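You operate a simulated robot arm through the tools that you are given. There is no shell and no other tool. Be economical: measure what you need, move in short steps, check, and stop when the job is done.

The job below is to be done with a simulated robot arm. You get a single attempt, and the scene is never put back.

JOB
Tighten the screw of clamped block D, move the block to the blue block tray and clamp cream block T.
Fine: tighten the thumb screw before the clamp opens; the other blocks' screws stay loose.

It is judged by the outcome, as a careful person would: the job done as asked, and still so three seconds after it is handed in. It fails if anything else is knocked over, pushed out of place, dropped, spilled or broken.

ROBOT AND FRAMES
A 7-joint arm with a two-finger parallel gripper, fixed in place. Base frame: the origin is at the foot of the arm, x ahead of it, y to its left, z up; the work surface is at about z = 0. Lengths are in mm, angles in rad, forces in N, time in s.
With the tool pointing down near the work surface it reaches from about 240 to 620 mm from the base axis. Its first joint turns from -1.152 to 1.152 rad. Payload 2.6 kg.
Tool frame: the origin (TCP) lies between the finger pads and is the grasp point; the fingertips stand 30 mm ahead of it; z points along the fingers, y is the line along which they close. The gripper opens to 94 mm. The fingers are 28 mm wide and 10 mm thick; the gripper's body (50 by 96 mm) begins 55 mm behind the TCP.
Orientation is that of the tool frame in the base frame, as [roll, pitch, yaw] about the fixed x, y, z axes, in that order (R = Rz(yaw) Ry(pitch) Rx(roll)). With the fingers straight down and closing along the base's y, the tool's x points along the base's -x, its y along +y and its z along -z.

CONTROLS
- The arm moves only by the tool move_arm. Its argument "commands" is a list of rows, each an object of numbers (a shift or turn left out is 0, a gripper value left out holds the last): "x", "y", "z": the shift along the tool's x, y, z in m; "ax", "ay", "az": the turn, a rotation vector about the tool's x, y, z in degrees; "grip": the opening, from 0 (shut) to 1 (fully open). In form: [{"x": .., "y": .., "z": .., "ax": .., "ay": .., "az": .., "grip": ..}, ...]. A call has 1 to 8 rows; each row is the pose to reach, as a shift and turn from the pose commanded when the call began, along the tool's axes at that moment. Each row takes 0.2 s and may step no farther than 50 mm and 0.15 rad from the row before; otherwise, or with a gripper value out of range, the whole call is refused. Where a pose cannot be reached the arm comes as near as it can. A force on the tool above 90 N (or 10 N above the force at the start of the call, whichever is more), or a blocked arm, ends the call early, and 0.2 s more pass. Each finger travels about 72 mm/s and halts on what it meets, pressing with about 28 N; the grip force reading is that of the motor and also rises with nothing between the fingers. The clock runs only during rows and for 0.2 s after the last one: add rows that repeat a pose to give the fingers time. It gives the time, the measured TCP pose, the force on the tool (base axes), the opening and the grip force at its end, in the units of the frame above (readings bear some noise), with the torque about the TCP (base axes, N m) and any sound that the robot's microphone picked up, and new pictures: "show" is both (left out), scene, wrist or none.
- Cameras (640 x 400 px; columns grow to the right, rows downward): "scene" is fixed at [41, 431.9, 574.7]; the picture's right is [-0.76, -0.66, 0.00], its down [-0.30, 0.35, -0.89] and it looks along [0.58, -0.67, -0.46] (base axes); focal length 361 px, centre (320, 200). "wrist" rides on the gripper at [76, 14, -103] in the tool frame; the picture's right is [-0.18, 0.98, 0.00], its down [-0.75, -0.14, -0.64] and it looks along [-0.63, -0.12, 0.77] (tool axes); focal length 243 px, centre (320, 200). There is no depth. A picture from a camera that has moved, and an enlarged one, comes with that camera's place and axes in the base frame and with its lens.
- close_up(camera, box): a new picture of the part [left, top, right, bottom] of that camera's present view, enlarged. It takes no simulated time.
- sign_off(): hands the job in; it is judged then, once.

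Work in short steps. Places have to be worked out from the pictures, the camera data and where the tool is seen: move nearer, look again, correct. Check each grasp and each placing, and mend what went wrong. You have 120 turns and 200 pictures in all, those below and enlarged ones among them. Open the gripper and draw the arm clear of the work before you hand the job in, unless the task says otherwise; then end with one line.

The tools are called after "Emit:" as a command line: name --argument value ..., lists and objects as JSON in quotes. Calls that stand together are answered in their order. move_arm: Moves the arm, as the interface text tells. Its arguments: {"type":"object","properties":{"commands":{"type":"array","items":{"type":"object","properties":{"x":{"type":"number"},"y":{"type":"number"},"z":{"type":"number"},"ax":{"type":"number"},"ay":{"type":"number"},"az":{"type":"number"},"grip":{"type":"number"}}}},"show":{"type":"string","enum":["both","scene","wrist","none"]}},"required":["commands"]} The other tools are called the same way: close_up (camera, box) takes an enlarged picture of a part of a camera's view; sign_off () hands the job in.

At the start:

```text
time_s: 0.0
tcp_pos: [278.3, -102.5, 432.6]
orientation: [3.14, 0.0, 3.142]
wrist_force: [-1.1, -0.4, -0.2]
wrist_torque: [-0.01, 0.03, 0.01]
gripper_width: 94.0
grip_force: 0.0
```

scene: 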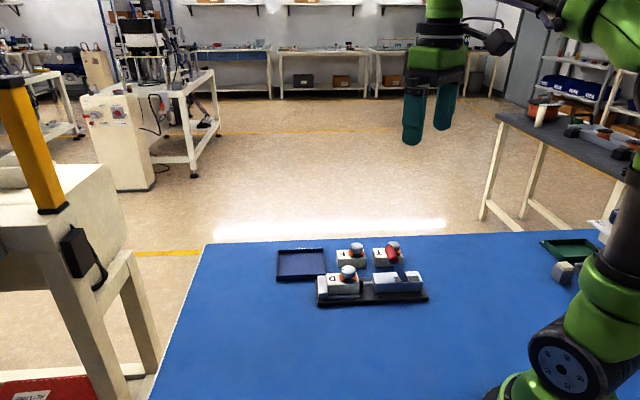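
wrist: 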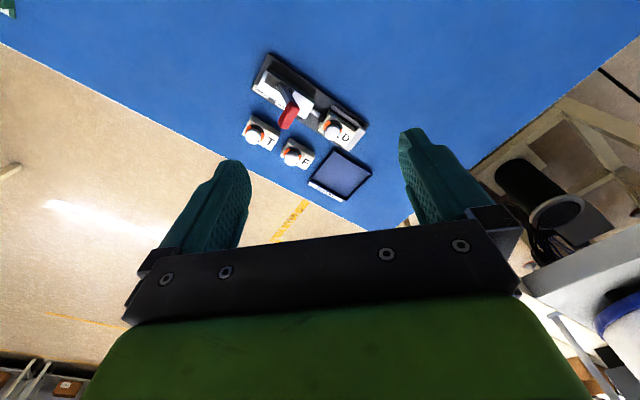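

I'll look closely at the fixture from both cameras first.

Emit:
close_up --camera "scene" --box '[260, 220, 450, 320]'

Emit:
close_up --camera "wrist" --box '[230, 40, 390, 210]'

```text
3.37 times, centred on (355, 270) of scene
camera zoom: at [41.0, 431.9, 574.7], right [-0.76, -0.66, 0.0], down [-0.3, 0.35, -0.89], along [0.58, -0.67, -0.46], focal length 1217 px, centre (202, -36)
```

zoom: 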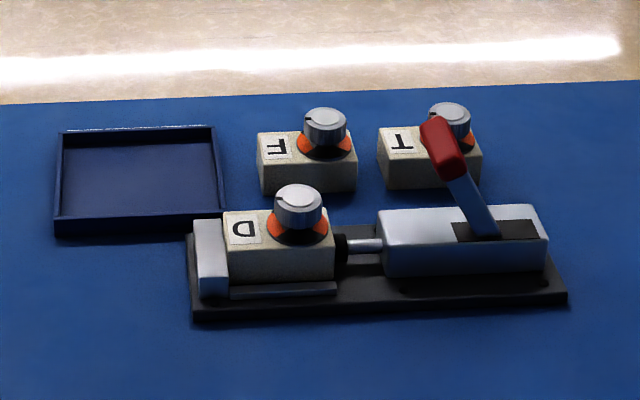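

```text
2.35 times, centred on (310, 125) of wrist
camera zoom: at [200.4, -87.3, 535.0], right [0.18, 0.98, 0.0], down [0.75, -0.14, 0.64], along [0.63, -0.12, -0.77], focal length 571 px, centre (344, 376)
```

zoom: 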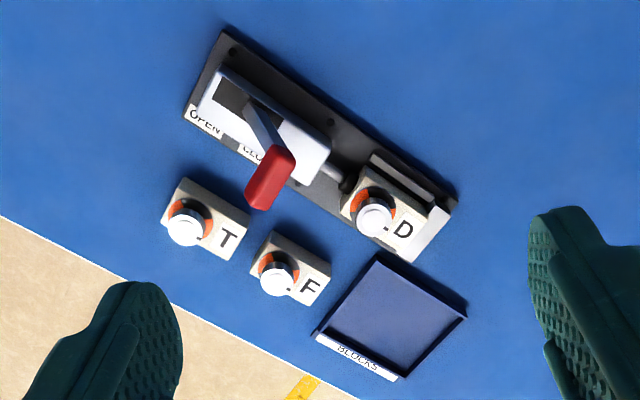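

The clamp axis runs about 45° in the base xy plane; D's knob is near (417,-101). I'll lower and turn 45° for a nearer view along the fixture.

Emit:
move_arm --commands '[{"x": -0.007, "y": -0.015, "z": 0.03, "az": -7.5}, {"x": -0.014, "y": -0.03, "z": 0.06, "az": -15}, {"x": -0.021, "y": -0.045, "z": 0.09, "az": -22.5}, {"x": -0.028, "y": -0.06, "z": 0.12, "az": -30}, {"x": -0.035, "y": -0.075, "z": 0.15, "az": -37.5}, {"x": -0.042, "y": -0.088, "z": 0.18, "az": -45}]' --show "wrist"

```text
time_s: 1.4
tcp_pos: [318.5, -190.1, 252.1]
orientation: [-3.141, 0.001, -2.354]
wrist_force: [-0.4, 0.0, -0.3]
wrist_torque: [0.03, -0.02, 0.02]
gripper_width: 93.9
grip_force: 0.1
camera wrist: at [254.5, -233.3, 356.0], right [-0.57, 0.82, 0.0], down [0.63, 0.43, 0.64], along [0.53, 0.36, -0.77], focal length 243 px, centre (320, 200)
```

wrist: 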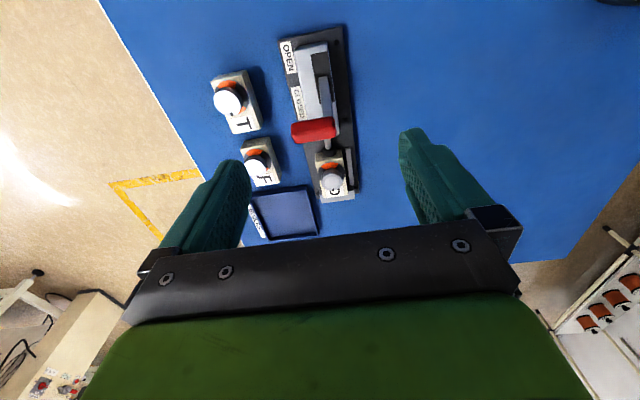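

Emit:
close_up --camera "wrist" --box '[260, 20, 380, 130]'

Emit:
close_up --camera "wrist" --box '[200, 60, 370, 240]'

```text
3.64 times, centred on (320, 75) of wrist
camera zoom: at [254.5, -233.3, 356.0], right [-0.57, 0.82, 0.0], down [0.63, 0.43, 0.64], along [0.53, 0.36, -0.77], focal length 882 px, centre (320, 654)
```

zoom: 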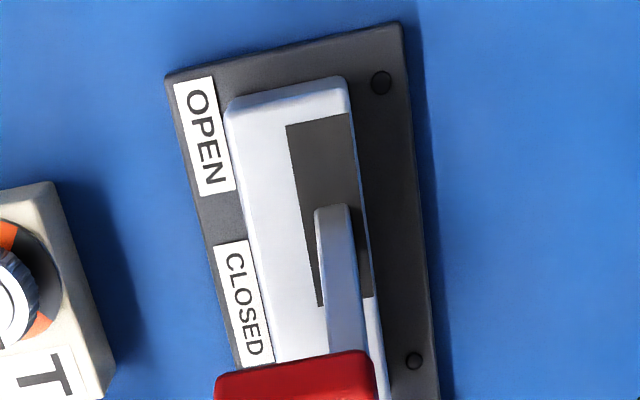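

```text
2.22 times, centred on (285, 150) of wrist
camera zoom: at [254.5, -233.3, 356.0], right [-0.57, 0.82, 0.0], down [0.63, 0.43, 0.64], along [0.53, 0.36, -0.77], focal length 539 px, centre (398, 311)
```

zoom: 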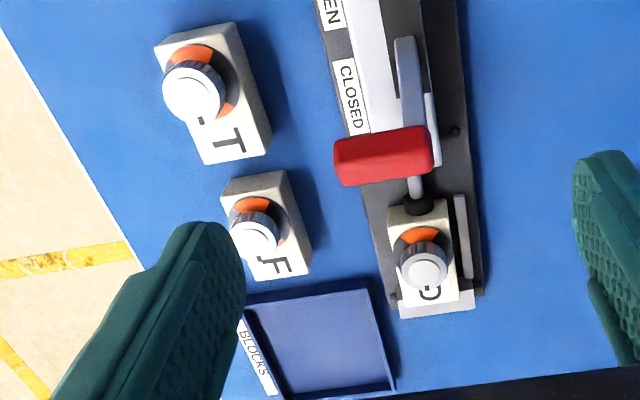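

The lever is a T-handle swinging over a transverse axis (handle at ≈(352,-175,100)). Next I hover over D's knob to see its markings.

Emit:
move_arm --commands '[{"x": -0.033, "y": -0.002, "z": 0.02}, {"x": -0.066, "y": -0.004, "z": 0.04}, {"x": -0.099, "y": -0.006, "z": 0.06}, {"x": -0.132, "y": -0.007, "z": 0.09}]' --show "both"

Emit:
close_up --camera "wrist" --box '[240, 120, 400, 220]'

Emit:
close_up --camera "scene" --box '[310, 230, 440, 310]'

```text
time_s: 2.4
tcp_pos: [416.8, -102.8, 162.0]
orientation: [-3.141, 0.0, -2.356]
wrist_force: [-0.2, -0.2, -0.3]
wrist_torque: [0.0, -0.03, 0.02]
gripper_width: 93.9
grip_force: 0.0
camera wrist: at [352.9, -145.8, 264.4], right [-0.56, 0.83, 0.0], down [0.63, 0.43, 0.64], along [0.53, 0.36, -0.77], focal length 243 px, centre (320, 200)
```

scene: 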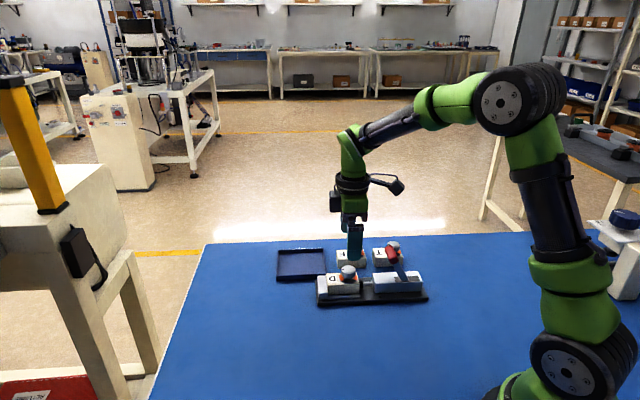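
wrist: 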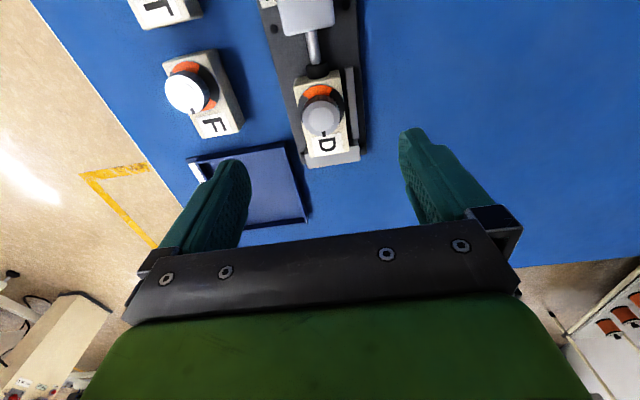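

```text
4.00 times, centred on (320, 170) of wrist
camera zoom: at [352.9, -145.8, 264.4], right [-0.56, 0.83, 0.0], down [0.63, 0.43, 0.64], along [0.53, 0.36, -0.77], focal length 970 px, centre (320, 320)
```

zoom: 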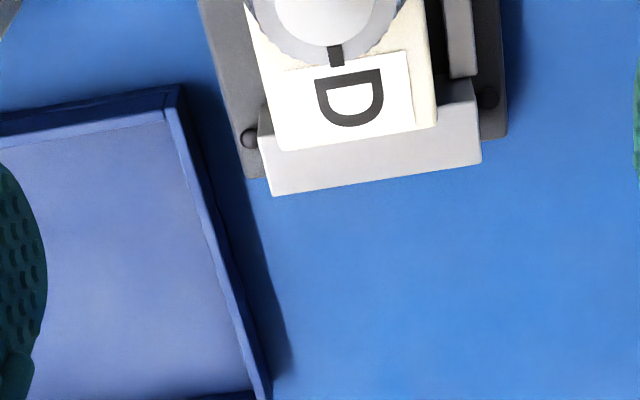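

```text
4.92 times, centred on (375, 270) of scene
camera zoom: at [40.9, 431.9, 574.7], right [-0.76, -0.66, 0.0], down [-0.3, 0.35, -0.89], along [0.58, -0.67, -0.46], focal length 1778 px, centre (49, -145)
```

zoom: 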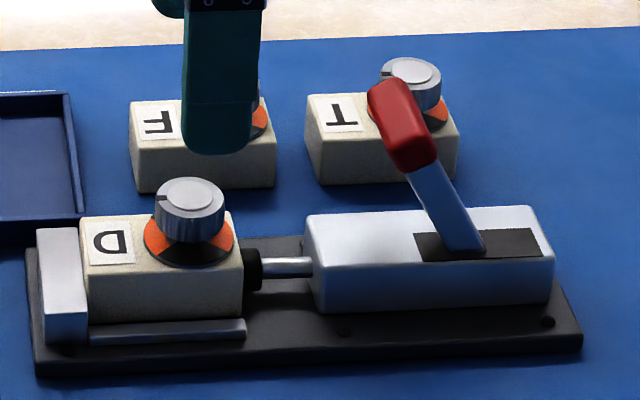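

Emit:
close_up --camera "wrist" --box '[280, 60, 370, 170]'

Emit:
close_up --camera "wrist" --box '[150, 40, 250, 140]'

```text
3.64 times, centred on (325, 115) of wrist
camera zoom: at [352.9, -145.8, 264.4], right [-0.56, 0.83, 0.0], down [0.63, 0.43, 0.64], along [0.53, 0.36, -0.77], focal length 882 px, centre (302, 509)
```

zoom: 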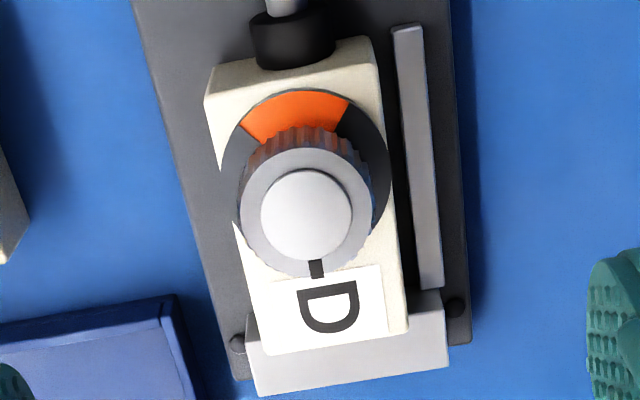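

```text
4.00 times, centred on (200, 90) of wrist
camera zoom: at [352.9, -145.8, 264.4], right [-0.56, 0.83, 0.0], down [0.63, 0.43, 0.64], along [0.53, 0.36, -0.77], focal length 970 px, centre (800, 640)
```

zoom: 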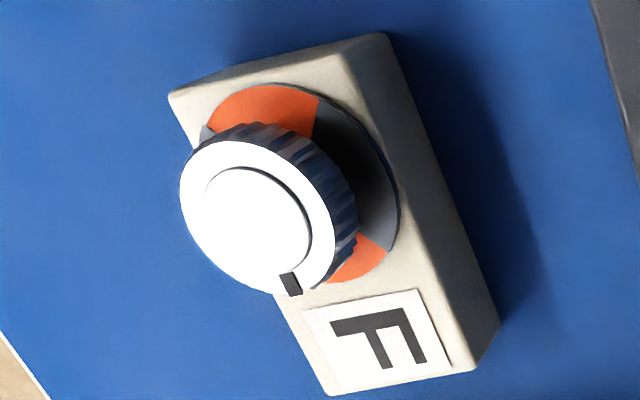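

D's knob: top at ≈(417.5,-101,62), about 30 mm across, 15 high. I descend so that the tips sit just above the block top, and narrow the grip first part way.

Emit:
move_arm --commands '[{"x": -0.002, "y": 0.001, "z": 0.04, "grip": 0.6}, {"x": -0.002, "y": 0.001, "z": 0.07, "grip": 0.6}, {"x": -0.002, "y": 0.001, "z": 0.081, "grip": 0.6}, {"x": -0.002, "y": 0.001, "z": 0.081, "grip": 0.6}]' --show "both"

Emit:
close_up --camera "scene" --box '[310, 220, 440, 310]'

```text
time_s: 3.4
tcp_pos: [416.7, -99.5, 80.1]
orientation: [-3.141, 0.001, -2.358]
wrist_force: [0.1, 0.3, 0.8]
wrist_torque: [0.01, 0.0, -0.01]
gripper_width: 56.6
grip_force: 0.1
camera wrist: at [352.6, -142.6, 183.7], right [-0.56, 0.83, 0.0], down [0.63, 0.43, 0.64], along [0.53, 0.36, -0.77], focal length 243 px, centre (320, 200)
```

scene: 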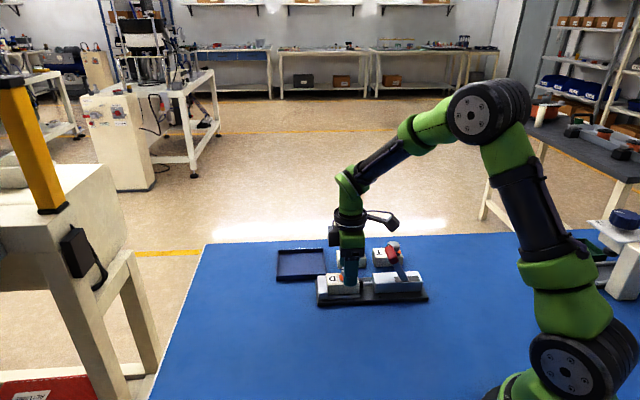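
wrist: 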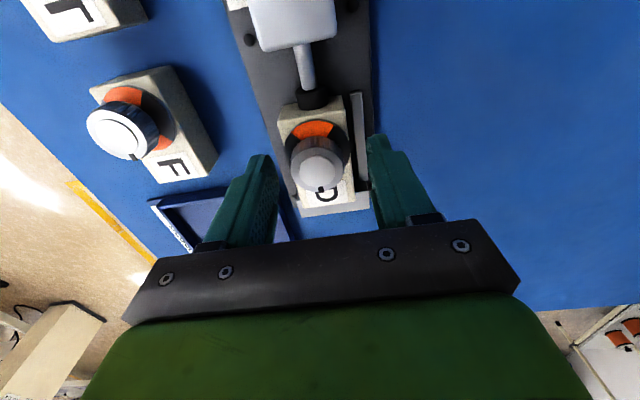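

```text
4.44 times, centred on (375, 265) of scene
camera zoom: at [41.0, 431.9, 574.7], right [-0.76, -0.66, 0.0], down [-0.3, 0.35, -0.89], along [0.58, -0.67, -0.46], focal length 1605 px, centre (76, -89)
```

zoom: 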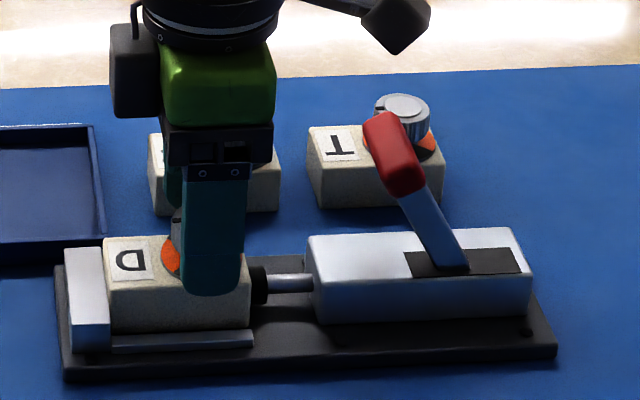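

Knob is centred between the fingers; I close on it.

Emit:
move_arm --commands '[{"grip": 0.4}, {"grip": 0.2}, {"grip": 0.1}, {"grip": 0.1}]' --show "wrist"

```text
time_s: 4.4
tcp_pos: [417.3, -100.5, 81.2]
orientation: [-3.14, 0.0, -2.356]
wrist_force: [11.0, -6.7, -3.9]
wrist_torque: [-0.24, -0.47, 0.02]
gripper_width: 30.9
grip_force: 28.3
camera wrist: at [353.0, -143.4, 184.3], right [-0.56, 0.83, 0.0], down [0.63, 0.43, 0.64], along [0.53, 0.36, -0.77], focal length 243 px, centre (320, 200)
```

wrist: 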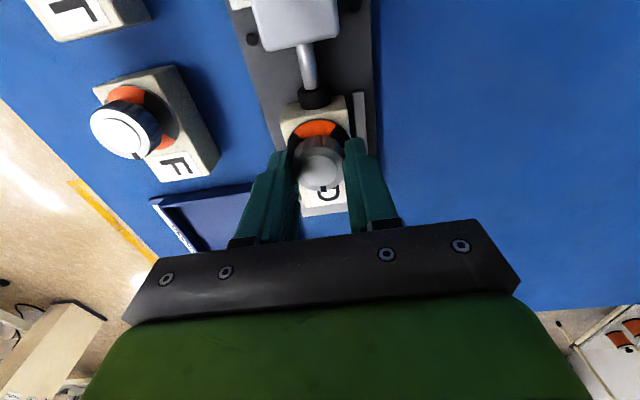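

Gripped at 31 mm with a small side load; I shift 1.5 mm to relieve it and begin turning clockwise, watching torque and sound.

Emit:
move_arm --commands '[{"y": -0.0015}, {"y": -0.0015, "az": 8}, {"y": -0.0015, "az": 16}, {"y": -0.0015, "az": 24}, {"y": -0.0015, "az": 32}]' --show "wrist"

```text
time_s: 5.6
tcp_pos: [418.5, -101.2, 80.3]
orientation: [3.141, 0.0, -2.921]
wrist_force: [-11.6, -3.0, 17.8]
wrist_torque: [-0.08, 0.44, -0.02]
gripper_width: 30.8
grip_force: 28.5
camera wrist: at [340.7, -103.5, 184.1], right [-0.04, 1.0, 0.0], down [0.77, 0.03, 0.64], along [0.64, 0.02, -0.77], focal length 243 px, centre (320, 200)
```

wrist: 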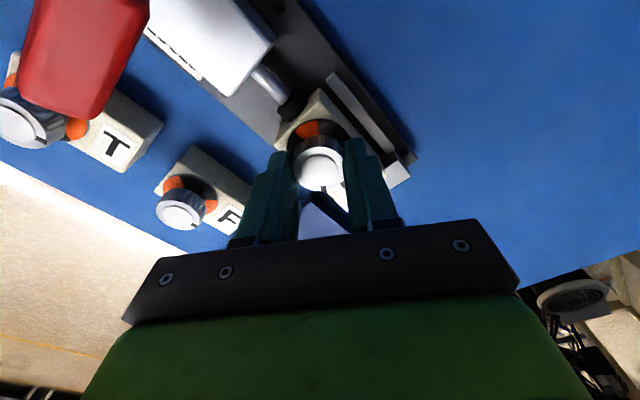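

The knob turns with the fingers. I continue clockwise with a small recentring.

Emit:
move_arm --commands '[{"x": 0.001, "az": 8}, {"x": 0.001, "az": 16}, {"x": 0.001, "az": 24}, {"x": 0.001, "az": 32}]' --show "wrist"

```text
time_s: 6.6
tcp_pos: [418.2, -102.4, 80.1]
orientation: [-3.139, 0.004, 2.808]
wrist_force: [3.7, -12.0, -0.4]
wrist_torque: [-0.46, -0.41, 0.03]
gripper_width: 31.2
grip_force: 28.0
camera wrist: at [350.4, -62.5, 183.6], right [0.5, 0.87, 0.0], down [0.66, -0.38, 0.64], along [0.56, -0.32, -0.76], focal length 243 px, centre (320, 200)
```

wrist: 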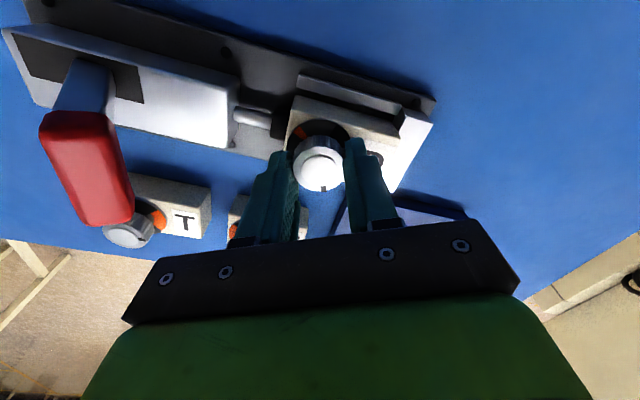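

64° turned, no resistance yet. Continue.

Emit:
move_arm --commands '[{"az": 8}, {"az": 16}, {"az": 24}, {"az": 24}]' --show "wrist"

```text
time_s: 7.6
tcp_pos: [418.4, -102.6, 80.1]
orientation: [-3.14, 0.001, 2.387]
wrist_force: [0.6, -18.1, -3.8]
wrist_torque: [-0.73, -0.27, 0.0]
gripper_width: 30.8
grip_force: 28.5
camera wrist: at [372.0, -38.8, 183.9], right [0.81, 0.59, 0.0], down [0.45, -0.62, 0.64], along [0.38, -0.52, -0.77], focal length 243 px, centre (320, 200)
```

wrist: 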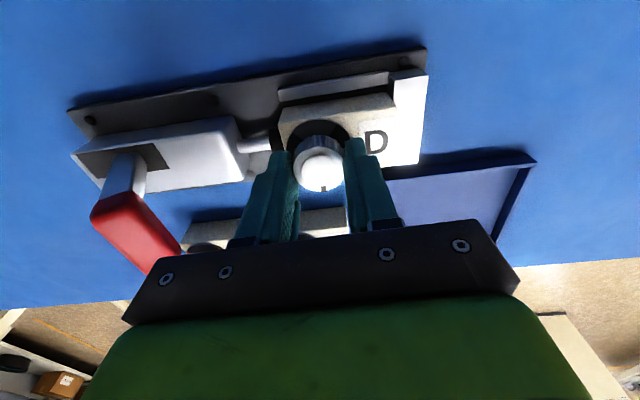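

88° turned, still free. Continue in small increments and look for a stop.

Emit:
move_arm --commands '[{"az": 8}, {"az": 16}, {"az": 24}, {"az": 24}]' --show "wrist"

```text
time_s: 8.6
tcp_pos: [416.9, -101.1, 80.2]
orientation: [-3.139, 0.0, 1.969]
wrist_force: [-15.7, -9.9, 2.3]
wrist_torque: [-0.25, 0.53, 0.2]
gripper_width: 30.9
grip_force: 28.3
camera wrist: at [400.7, -24.7, 183.6], right [0.98, 0.21, 0.0], down [0.16, -0.75, 0.64], along [0.13, -0.63, -0.77], focal length 243 px, centre (320, 200)
```

wrist: 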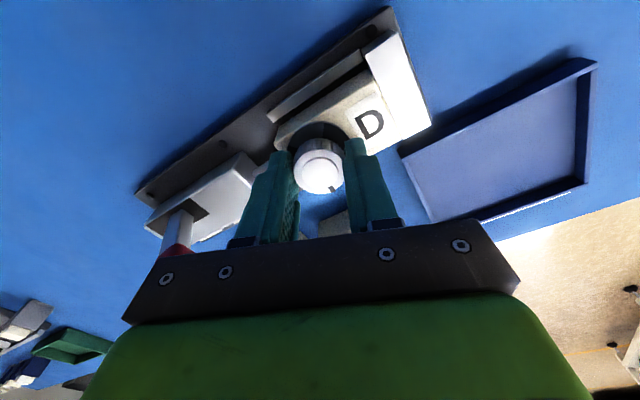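

The mark lagged the fingers and torque rose: the knob appears to have hit its stop around 90°. Closer look.

Emit:
close_up --camera "wrist" --box '[260, 90, 420, 210]'

Emit:
close_up --camera "scene" --box '[310, 230, 440, 310]'

```text
3.33 times, centred on (340, 150) of wrist
camera zoom: at [400.7, -24.7, 183.6], right [0.98, 0.21, 0.0], down [0.16, -0.75, 0.64], along [0.13, -0.63, -0.77], focal length 809 px, centre (253, 367)
```

zoom: 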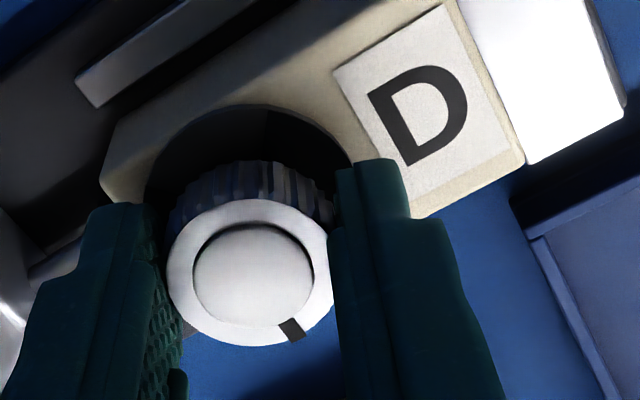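

```text
4.92 times, centred on (375, 270) of scene
camera zoom: at [40.9, 431.9, 574.7], right [-0.76, -0.66, 0.0], down [-0.3, 0.35, -0.89], along [0.58, -0.67, -0.46], focal length 1778 px, centre (49, -145)
```

zoom: 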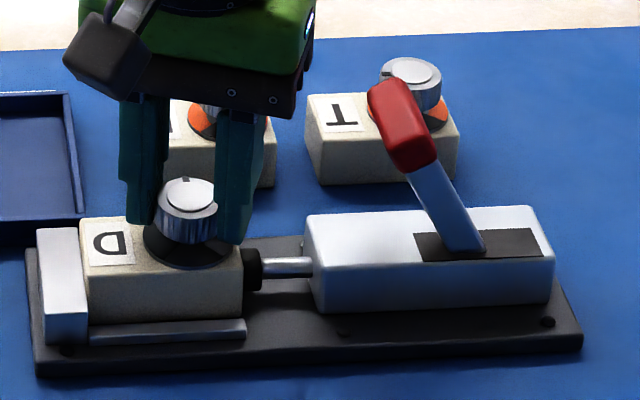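

The dial shows all dark now (orange covered) with the mark a quarter turn on: tight against the stop. I open and rise.

Emit:
move_arm --commands '[{"grip": 0.45}, {"grip": 0.6}, {"z": -0.03, "grip": 0.6}, {"z": -0.07, "grip": 0.6}, {"z": -0.1, "grip": 0.6}]' --show "wrist"

Emit:
close_up --camera "wrist" --box '[260, 60, 420, 180]'

Emit:
close_up --camera "scene" --box '[310, 230, 440, 310]'

```text
time_s: 9.8
tcp_pos: [417.4, -100.8, 180.6]
orientation: [-3.141, -0.001, 1.972]
wrist_force: [-0.2, -0.1, 0.3]
wrist_torque: [0.04, 0.03, -0.01]
gripper_width: 56.4
grip_force: 0.1
camera wrist: at [400.1, -24.7, 283.4], right [0.98, 0.21, 0.0], down [0.16, -0.75, 0.64], along [0.14, -0.63, -0.77], focal length 243 px, centre (320, 200)
```

wrist: 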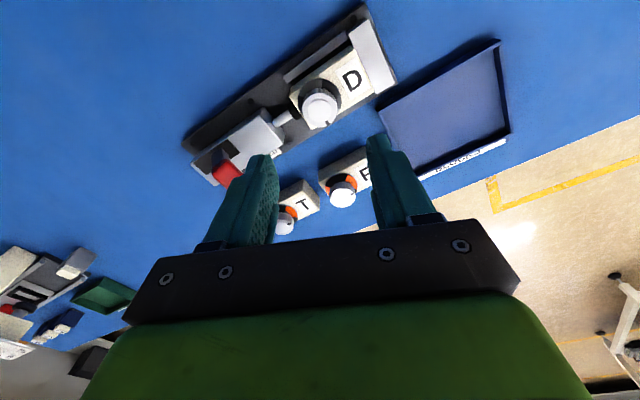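

```text
3.33 times, centred on (340, 120) of wrist
camera zoom: at [400.1, -24.7, 283.4], right [0.98, 0.21, 0.0], down [0.16, -0.75, 0.64], along [0.14, -0.63, -0.77], focal length 809 px, centre (253, 467)
```

zoom: 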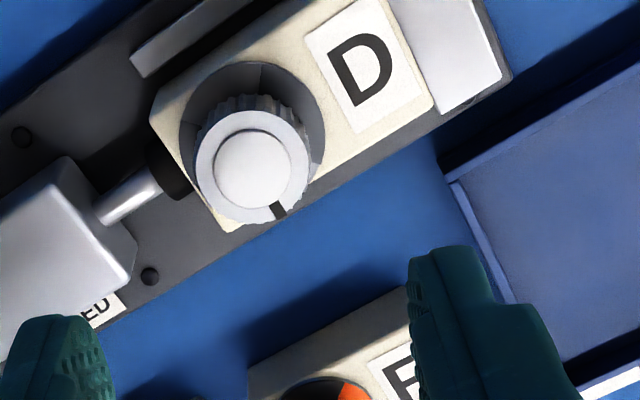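

```text
4.92 times, centred on (375, 270) of scene
camera zoom: at [41.0, 431.9, 574.7], right [-0.76, -0.66, 0.0], down [-0.3, 0.35, -0.89], along [0.58, -0.67, -0.46], focal length 1778 px, centre (49, -145)
```

zoom: 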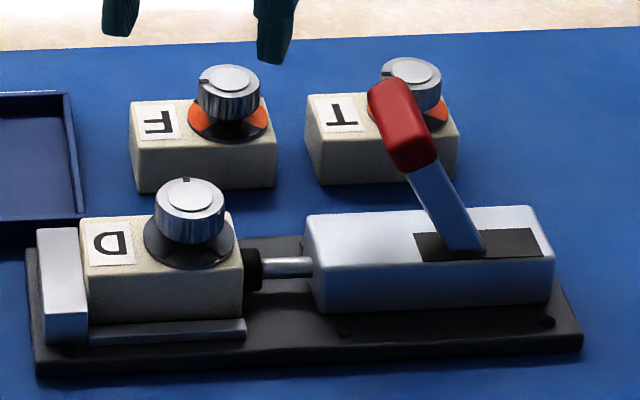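

D is tight; F and T still show orange. Next I move above the red handle, turned so the fingers straddle it along the clamp axis.

Emit:
move_arm --commands '[{"x": -0.016, "y": -0.029, "az": -7.3, "grip": 0.5}, {"x": -0.032, "y": -0.058, "az": -14.6, "grip": 0.5}, {"x": -0.047, "y": -0.087, "az": -22, "grip": 0.5}, {"x": -0.047, "y": -0.087, "az": -22, "grip": 0.5}]' --show "both"

Emit:
close_up --camera "scene" --box '[310, 200, 450, 310]'

```text
time_s: 10.8
tcp_pos: [356.7, -182.0, 180.3]
orientation: [3.141, 0.0, 2.359]
wrist_force: [-0.1, -1.1, -0.4]
wrist_torque: [0.0, -0.03, 0.02]
gripper_width: 46.9
grip_force: 0.1
camera wrist: at [312.4, -115.4, 284.0], right [0.82, 0.57, 0.0], down [0.43, -0.63, 0.64], along [0.36, -0.53, -0.77], focal length 243 px, centre (320, 200)
```

scene: 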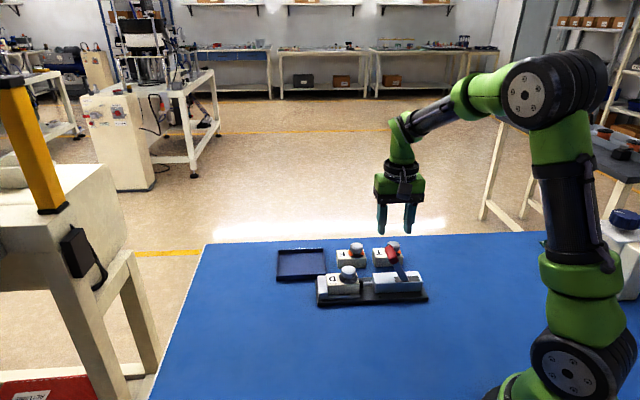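
wrist: 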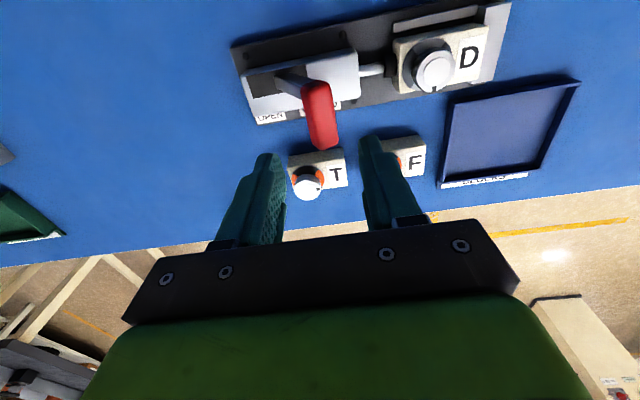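

```text
3.64 times, centred on (380, 255) of scene
camera zoom: at [41.0, 431.9, 574.7], right [-0.76, -0.66, 0.0], down [-0.3, 0.35, -0.89], along [0.58, -0.67, -0.46], focal length 1314 px, centre (102, 0)
```

zoom: 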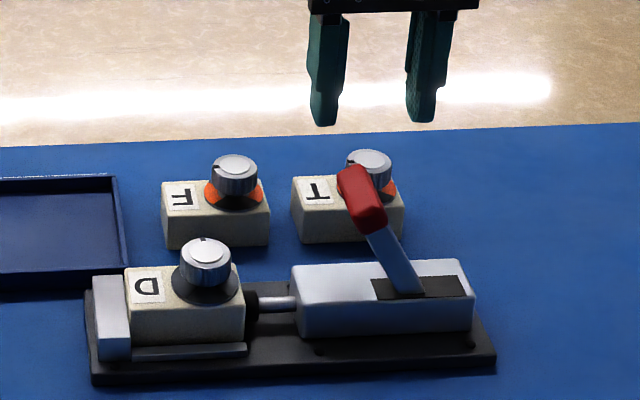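

Handle centre ≈(352,-175,100), between the fingers as planned. Descend to z≈108.

Emit:
move_arm --commands '[{"y": 0.001, "z": 0.03}, {"y": 0.001, "z": 0.06}, {"y": 0.001, "z": 0.072}]' --show "wrist"

Emit:
close_up --camera "scene" --box '[310, 200, 450, 310]'

```text
time_s: 11.6
tcp_pos: [355.9, -179.6, 110.8]
orientation: [3.141, 0.0, 2.355]
wrist_force: [-0.4, 0.2, -0.2]
wrist_torque: [0.0, 0.02, -0.04]
gripper_width: 47.0
grip_force: 0.0
camera wrist: at [311.9, -114.8, 212.9], right [0.83, 0.56, 0.0], down [0.43, -0.63, 0.64], along [0.36, -0.53, -0.77], focal length 243 px, centre (320, 200)
```

wrist: 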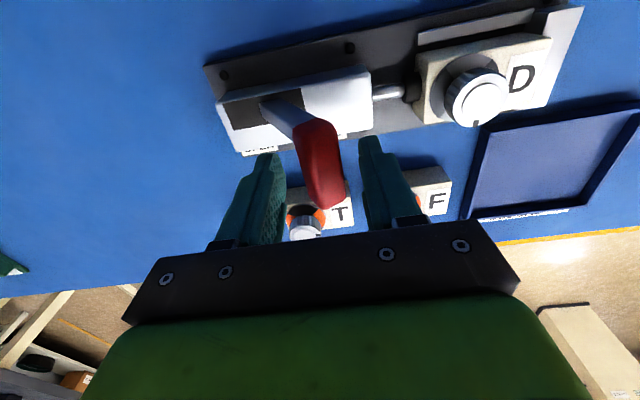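

```text
3.64 times, centred on (380, 255) of scene
camera zoom: at [40.9, 431.9, 574.7], right [-0.76, -0.66, 0.0], down [-0.3, 0.35, -0.89], along [0.58, -0.67, -0.46], focal length 1314 px, centre (102, 0)
```

zoom: 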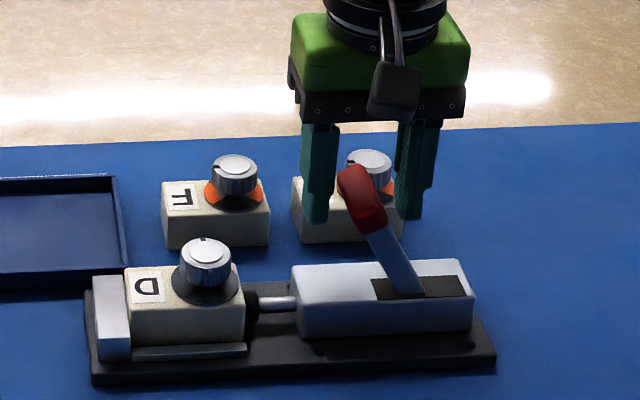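

The handle is caged. I sweep it toward OPEN (tool −y), watching force.

Emit:
move_arm --commands '[{"y": -0.01, "grip": 0.42}, {"y": -0.02, "grip": 0.42}, {"y": -0.03, "grip": 0.42}, {"y": -0.04, "grip": 0.42}]' --show "wrist"

Emit:
close_up --camera "scene" --box '[310, 200, 450, 310]'

```text
time_s: 12.6
tcp_pos: [333.6, -201.9, 114.3]
orientation: [3.126, 0.007, 2.36]
wrist_force: [1.3, 39.0, 71.2]
wrist_torque: [1.84, -1.13, 0.68]
gripper_width: 56.2
grip_force: 14.8
camera wrist: at [287.1, -137.6, 217.7], right [0.82, 0.57, 0.02], down [0.42, -0.64, 0.64], along [0.38, -0.52, -0.76], focal length 243 px, centre (320, 200)
```

wrist: 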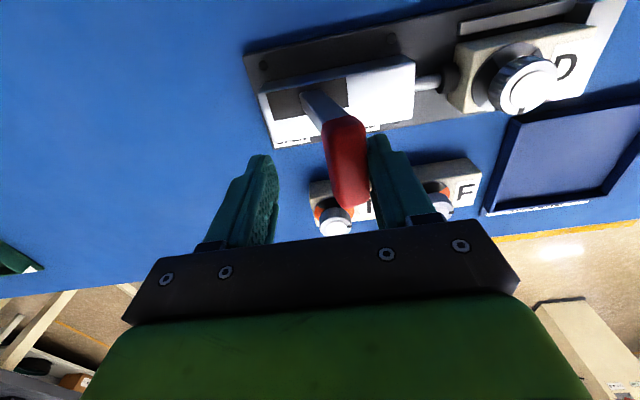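

```text
3.64 times, centred on (380, 255) of scene
camera zoom: at [40.6, 432.1, 574.6], right [-0.76, -0.66, 0.0], down [-0.3, 0.35, -0.89], along [0.58, -0.67, -0.46], focal length 1314 px, centre (102, 0)
```

zoom: 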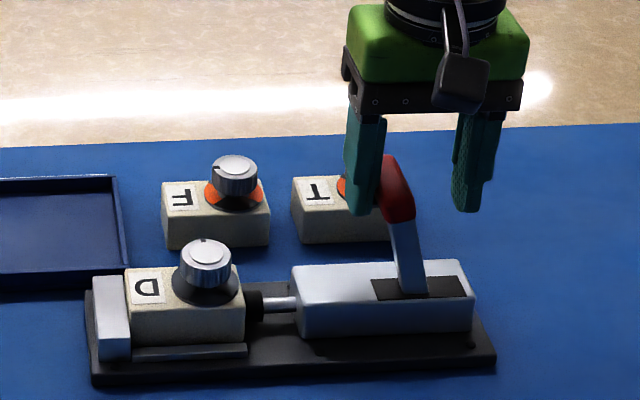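

The handle is near vertical, with an upward drag from friction. I ease upward a little and keep pushing.

Emit:
move_arm --commands '[{"z": -0.006}, {"y": -0.008, "z": -0.008}, {"y": -0.016, "z": -0.008}, {"y": -0.024, "z": -0.006}, {"y": -0.032, "z": -0.004}]' --show "wrist"

Emit:
close_up --camera "scene" --box '[310, 200, 450, 310]'

```text
time_s: 13.8
tcp_pos: [305.8, -229.8, 112.4]
orientation: [-3.14, -0.001, 2.355]
wrist_force: [0.6, 0.6, 0.4]
wrist_torque: [0.03, 0.01, 0.01]
gripper_width: 39.4
grip_force: 0.0
camera wrist: at [261.4, -164.7, 216.3], right [0.83, 0.56, 0.0], down [0.43, -0.63, 0.64], along [0.36, -0.53, -0.77], focal length 243 px, centre (320, 200)
```

wrist: 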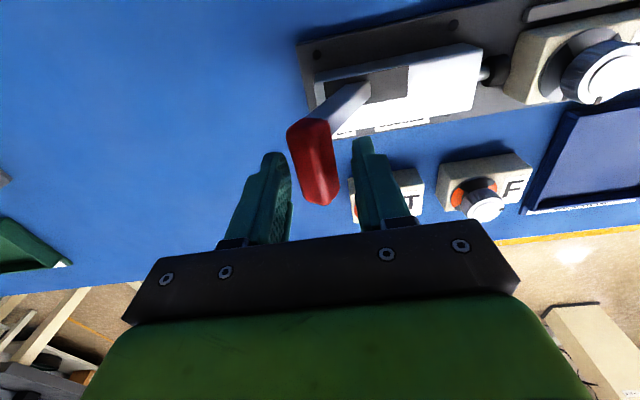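

```text
3.64 times, centred on (380, 255) of scene
camera zoom: at [41.0, 431.9, 574.7], right [-0.76, -0.66, 0.0], down [-0.3, 0.35, -0.89], along [0.58, -0.67, -0.46], focal length 1314 px, centre (102, 0)
```

zoom: 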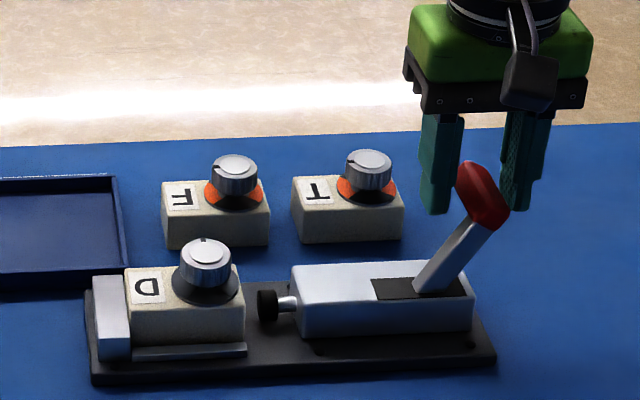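

Clamp is open (plunger retracted). I lift clear and head over D, turning toward a cross-block grasp.

Emit:
move_arm --commands '[{"z": -0.035, "grip": 0.5}, {"z": -0.07, "grip": 0.5}, {"x": 0.002, "y": 0.03, "z": -0.07, "az": -8, "grip": 0.7}, {"x": 0.004, "y": 0.06, "z": -0.07, "az": -16, "grip": 0.7}, {"x": 0.006, "y": 0.09, "z": -0.07, "az": -24, "grip": 0.7}, {"x": 0.009, "y": 0.12, "z": -0.07, "az": -32, "grip": 0.7}, {"x": 0.011, "y": 0.15, "z": -0.07, "az": -40, "grip": 0.7}, {"x": 0.013, "y": 0.176, "z": -0.07, "az": -48, "grip": 0.7}]' --show "none"

Emit:
move_arm --commands '[{"az": -8}, {"az": -16}, {"az": -24}, {"az": -32}, {"az": -40}, {"az": -42}]' --show "both"

Emit:
close_up --camera "wrist" --box '[230, 60, 400, 180]'

Emit:
close_up --camera "scene" --box '[310, 230, 440, 310]'

```text
time_s: 15.6
tcp_pos: [421.7, -95.3, 184.6]
orientation: [-3.141, 0.0, -3.088]
wrist_force: [-0.5, -0.7, -0.6]
wrist_torque: [0.01, 0.01, 0.01]
gripper_width: 65.6
grip_force: 0.0
```

```text
time_s: 17.0
tcp_pos: [420.7, -95.0, 182.7]
orientation: [-3.141, 0.0, -2.356]
wrist_force: [0.5, 0.0, 0.4]
wrist_torque: [-0.02, 0.01, -0.02]
gripper_width: 66.0
grip_force: 0.0
camera wrist: at [357.2, -138.2, 286.4], right [-0.57, 0.82, 0.0], down [0.63, 0.43, 0.64], along [0.53, 0.36, -0.77], focal length 243 px, centre (320, 200)
```

scene: 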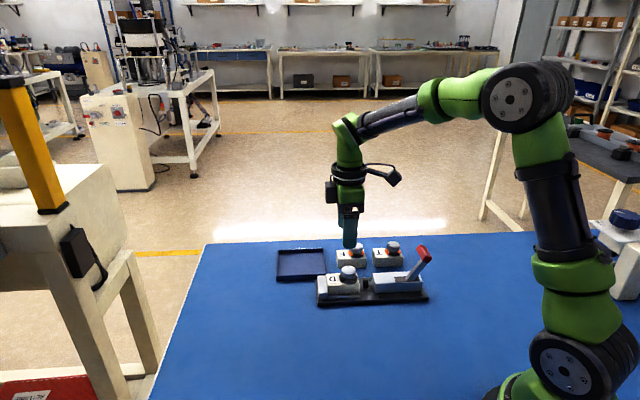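
wrist: 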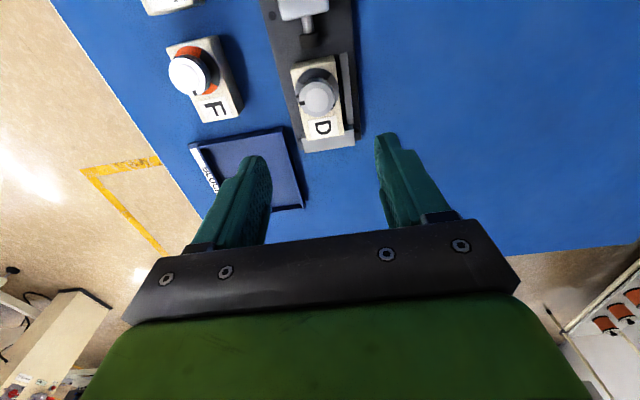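

```text
3.33 times, centred on (315, 120) of wrist
camera zoom: at [357.2, -138.2, 286.4], right [-0.57, 0.82, 0.0], down [0.63, 0.43, 0.64], along [0.53, 0.36, -0.77], focal length 809 px, centre (337, 467)
```

zoom: 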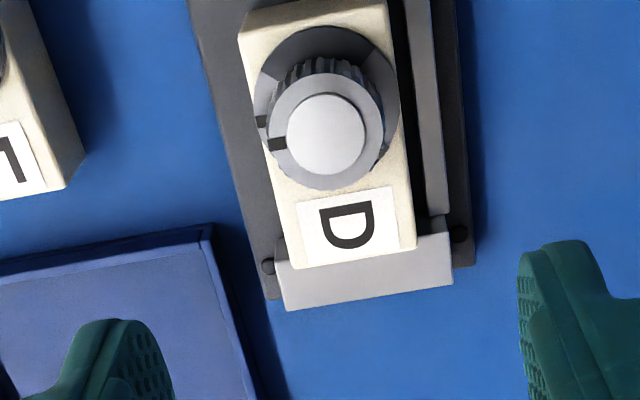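

```text
4.92 times, centred on (375, 270) of scene
camera zoom: at [41.0, 431.9, 574.7], right [-0.76, -0.66, 0.0], down [-0.3, 0.35, -0.89], along [0.58, -0.67, -0.46], focal length 1778 px, centre (49, -145)
```

zoom: 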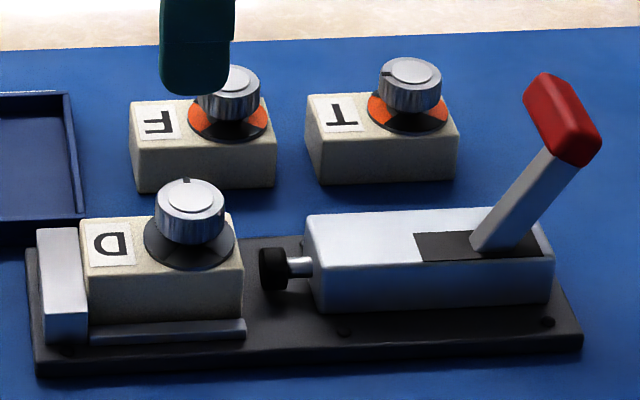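

D's index is aligned with its tick. TCP is over the block centre (423,-94). I descend to z≈58 so the tips stay above the rail.

Emit:
move_arm --commands '[{"x": -0.001, "y": -0.001, "z": 0.04}, {"x": -0.001, "y": -0.001, "z": 0.08}, {"x": -0.001, "y": -0.001, "z": 0.11}, {"x": -0.001, "y": -0.001, "z": 0.124}, {"x": -0.001, "y": -0.001, "z": 0.124}]' --show "wrist"

Emit:
close_up --camera "scene" --box '[310, 220, 440, 310]'

```text
time_s: 18.2
tcp_pos: [423.0, -95.8, 59.7]
orientation: [-3.141, 0.001, -2.357]
wrist_force: [-0.5, 0.6, 0.9]
wrist_torque: [0.0, 0.01, -0.05]
gripper_width: 65.7
grip_force: 0.0
camera wrist: at [358.5, -138.3, 162.1], right [-0.56, 0.83, 0.0], down [0.63, 0.43, 0.64], along [0.53, 0.36, -0.77], focal length 243 px, centre (320, 200)
```

wrist: 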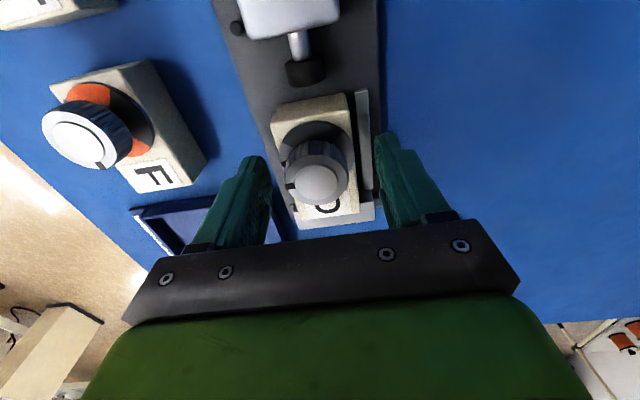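

```text
4.44 times, centred on (375, 265) of scene
camera zoom: at [41.0, 431.9, 574.7], right [-0.76, -0.66, 0.0], down [-0.3, 0.35, -0.89], along [0.58, -0.67, -0.46], focal length 1605 px, centre (76, -89)
```

zoom: 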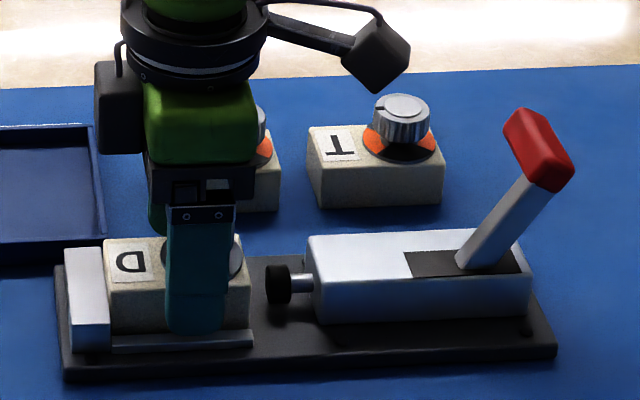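

Positioned. Closing on the block.

Emit:
move_arm --commands '[{"grip": 0.5}, {"grip": 0.3}, {"grip": 0.3}, {"grip": 0.3}]' --show "wrist"

```text
time_s: 19.2
tcp_pos: [424.2, -95.2, 59.2]
orientation: [-3.141, -0.001, -2.357]
wrist_force: [0.7, -0.4, 0.6]
wrist_torque: [-0.04, -0.02, 0.01]
gripper_width: 41.7
grip_force: 27.6
camera wrist: at [358.5, -138.3, 162.4], right [-0.56, 0.83, 0.0], down [0.63, 0.43, 0.64], along [0.53, 0.36, -0.77], focal length 243 px, centre (320, 200)
```

wrist: 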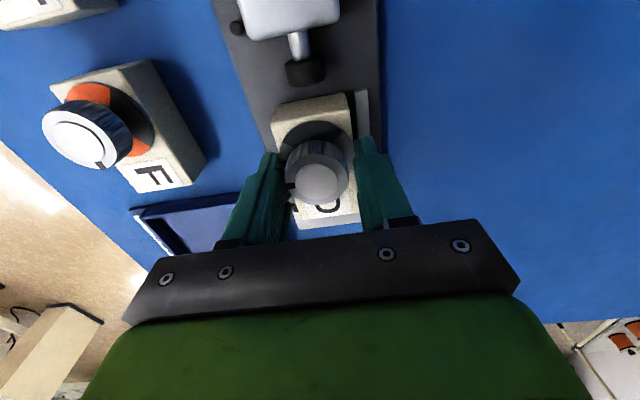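

Gripped at 41.7 mm. Lifting gently.

Emit:
move_arm --commands '[{"z": -0.01, "grip": 0.2}, {"z": -0.03, "grip": 0.2}, {"z": -0.06, "grip": 0.2}, {"z": -0.09, "grip": 0.2}]' --show "both"

Emit:
close_up --camera "scene" --box '[270, 200, 440, 310]'

```text
time_s: 20.2
tcp_pos: [421.6, -96.4, 150.0]
orientation: [-3.141, 0.002, -2.356]
wrist_force: [0.8, -0.4, -3.2]
wrist_torque: [0.02, 0.0, -0.03]
gripper_width: 41.6
grip_force: 28.3
camera wrist: at [357.3, -138.6, 252.7], right [-0.56, 0.83, 0.0], down [0.63, 0.43, 0.64], along [0.53, 0.36, -0.77], focal length 243 px, centre (320, 200)
```

scene: 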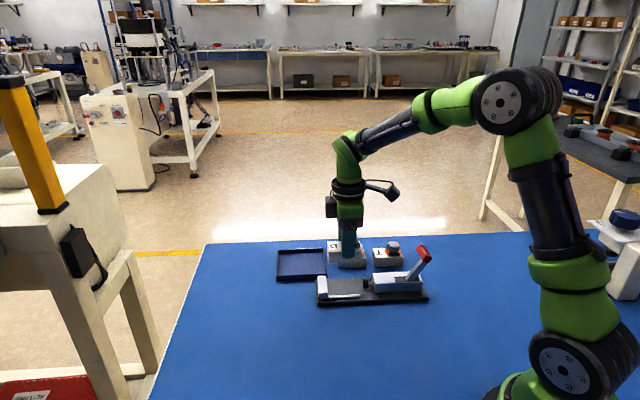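
wrist: 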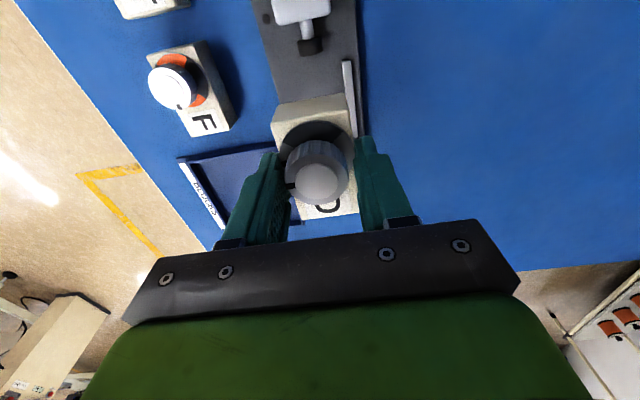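

```text
3.64 times, centred on (355, 255) of scene
camera zoom: at [41.0, 431.9, 574.7], right [-0.76, -0.66, 0.0], down [-0.3, 0.35, -0.89], along [0.58, -0.67, -0.46], focal length 1314 px, centre (193, 0)
```

zoom: 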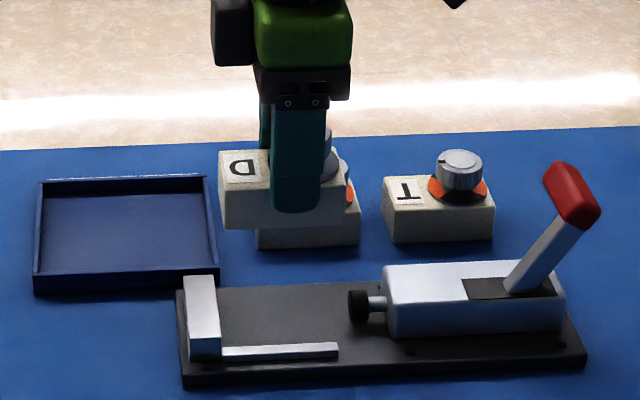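

D is held firmly. Tray centre ≈(561,-96), aligned with the block. Moving over it.

Emit:
move_arm --commands '[{"x": -0.016, "y": -0.016}, {"x": -0.033, "y": -0.033}, {"x": -0.049, "y": -0.049}, {"x": -0.066, "y": -0.066}, {"x": -0.082, "y": -0.082}, {"x": -0.098, "y": -0.098}, {"x": -0.098, "y": -0.098, "z": 0.03}]' --show "both"

Emit:
close_up --camera "scene" --box '[250, 210, 380, 300]'

```text
time_s: 21.8
tcp_pos: [563.2, -95.7, 120.4]
orientation: [3.14, 0.002, -2.355]
wrist_force: [0.2, 0.0, -2.4]
wrist_torque: [0.0, 0.03, 0.0]
gripper_width: 41.8
grip_force: 28.0
camera wrist: at [497.7, -138.9, 222.7], right [-0.56, 0.83, 0.0], down [0.63, 0.43, 0.64], along [0.53, 0.36, -0.77], focal length 243 px, centre (320, 200)
```

scene: 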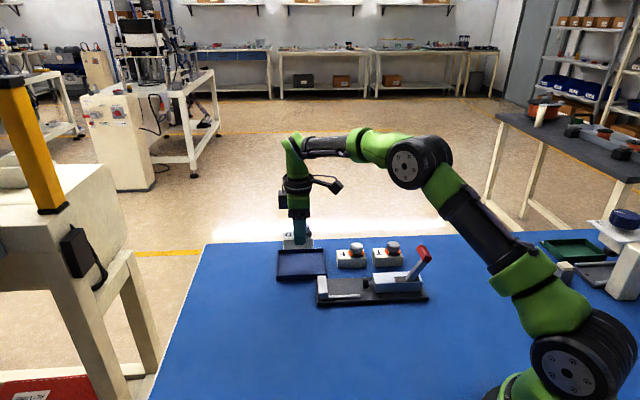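
wrist: 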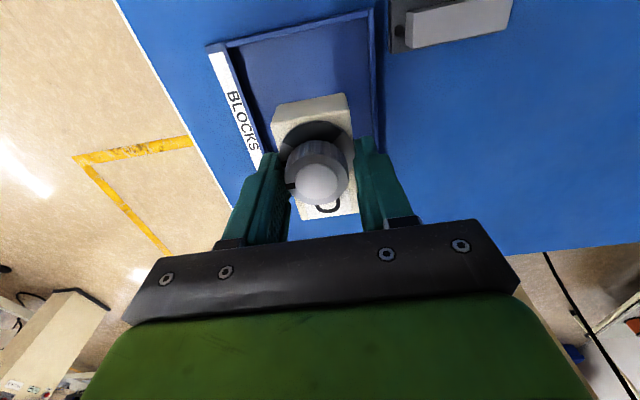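

```text
4.44 times, centred on (315, 255) of scene
camera zoom: at [41.0, 431.9, 574.7], right [-0.76, -0.66, 0.0], down [-0.3, 0.35, -0.89], along [0.58, -0.67, -0.46], focal length 1605 px, centre (342, -44)
```

zoom: 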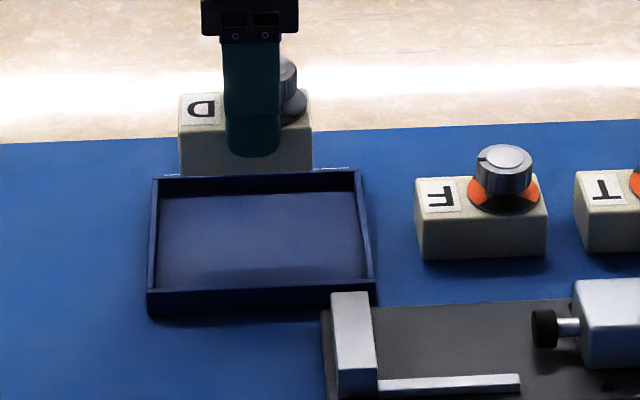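

Well over the tray with wide margins. Descending, slowly at the end.

Emit:
move_arm --commands '[{"z": 0.03}, {"z": 0.055}, {"z": 0.062}, {"z": 0.066}]' --show "wrist"

Emit:
close_up --camera "scene" --box '[250, 210, 380, 300]'

```text
time_s: 22.8
tcp_pos: [562.6, -96.0, 53.8]
orientation: [-3.139, 0.0, -2.355]
wrist_force: [-2.2, -0.2, 2.5]
wrist_torque: [0.05, 0.19, 0.04]
gripper_width: 41.5
grip_force: 28.7
camera wrist: at [497.7, -138.4, 157.3], right [-0.56, 0.83, 0.0], down [0.63, 0.43, 0.64], along [0.53, 0.36, -0.77], focal length 243 px, centre (320, 200)
```

wrist: 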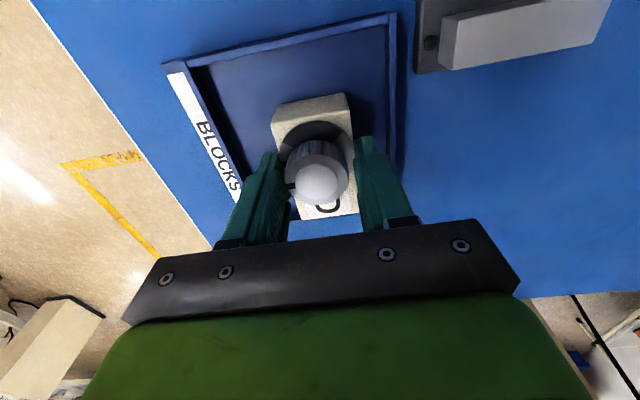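

```text
4.44 times, centred on (315, 255) of scene
camera zoom: at [40.9, 431.9, 574.7], right [-0.76, -0.66, 0.0], down [-0.3, 0.35, -0.89], along [0.58, -0.67, -0.46], focal length 1605 px, centre (342, -44)
```

zoom: 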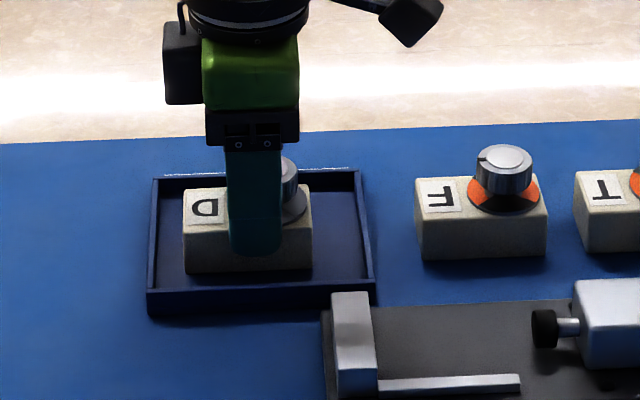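

Force turned positive: it is touching the floor. One millimetre or two more to confirm, then release.

Emit:
move_arm --commands '[{"z": 0.001}, {"z": 0.002}]' --show "none"

```text
time_s: 23.4
tcp_pos: [562.5, -95.4, 54.0]
orientation: [-3.137, 0.003, -2.359]
wrist_force: [-9.8, 0.6, 25.2]
wrist_torque: [-0.11, 0.54, -0.09]
gripper_width: 41.6
grip_force: 27.4
```

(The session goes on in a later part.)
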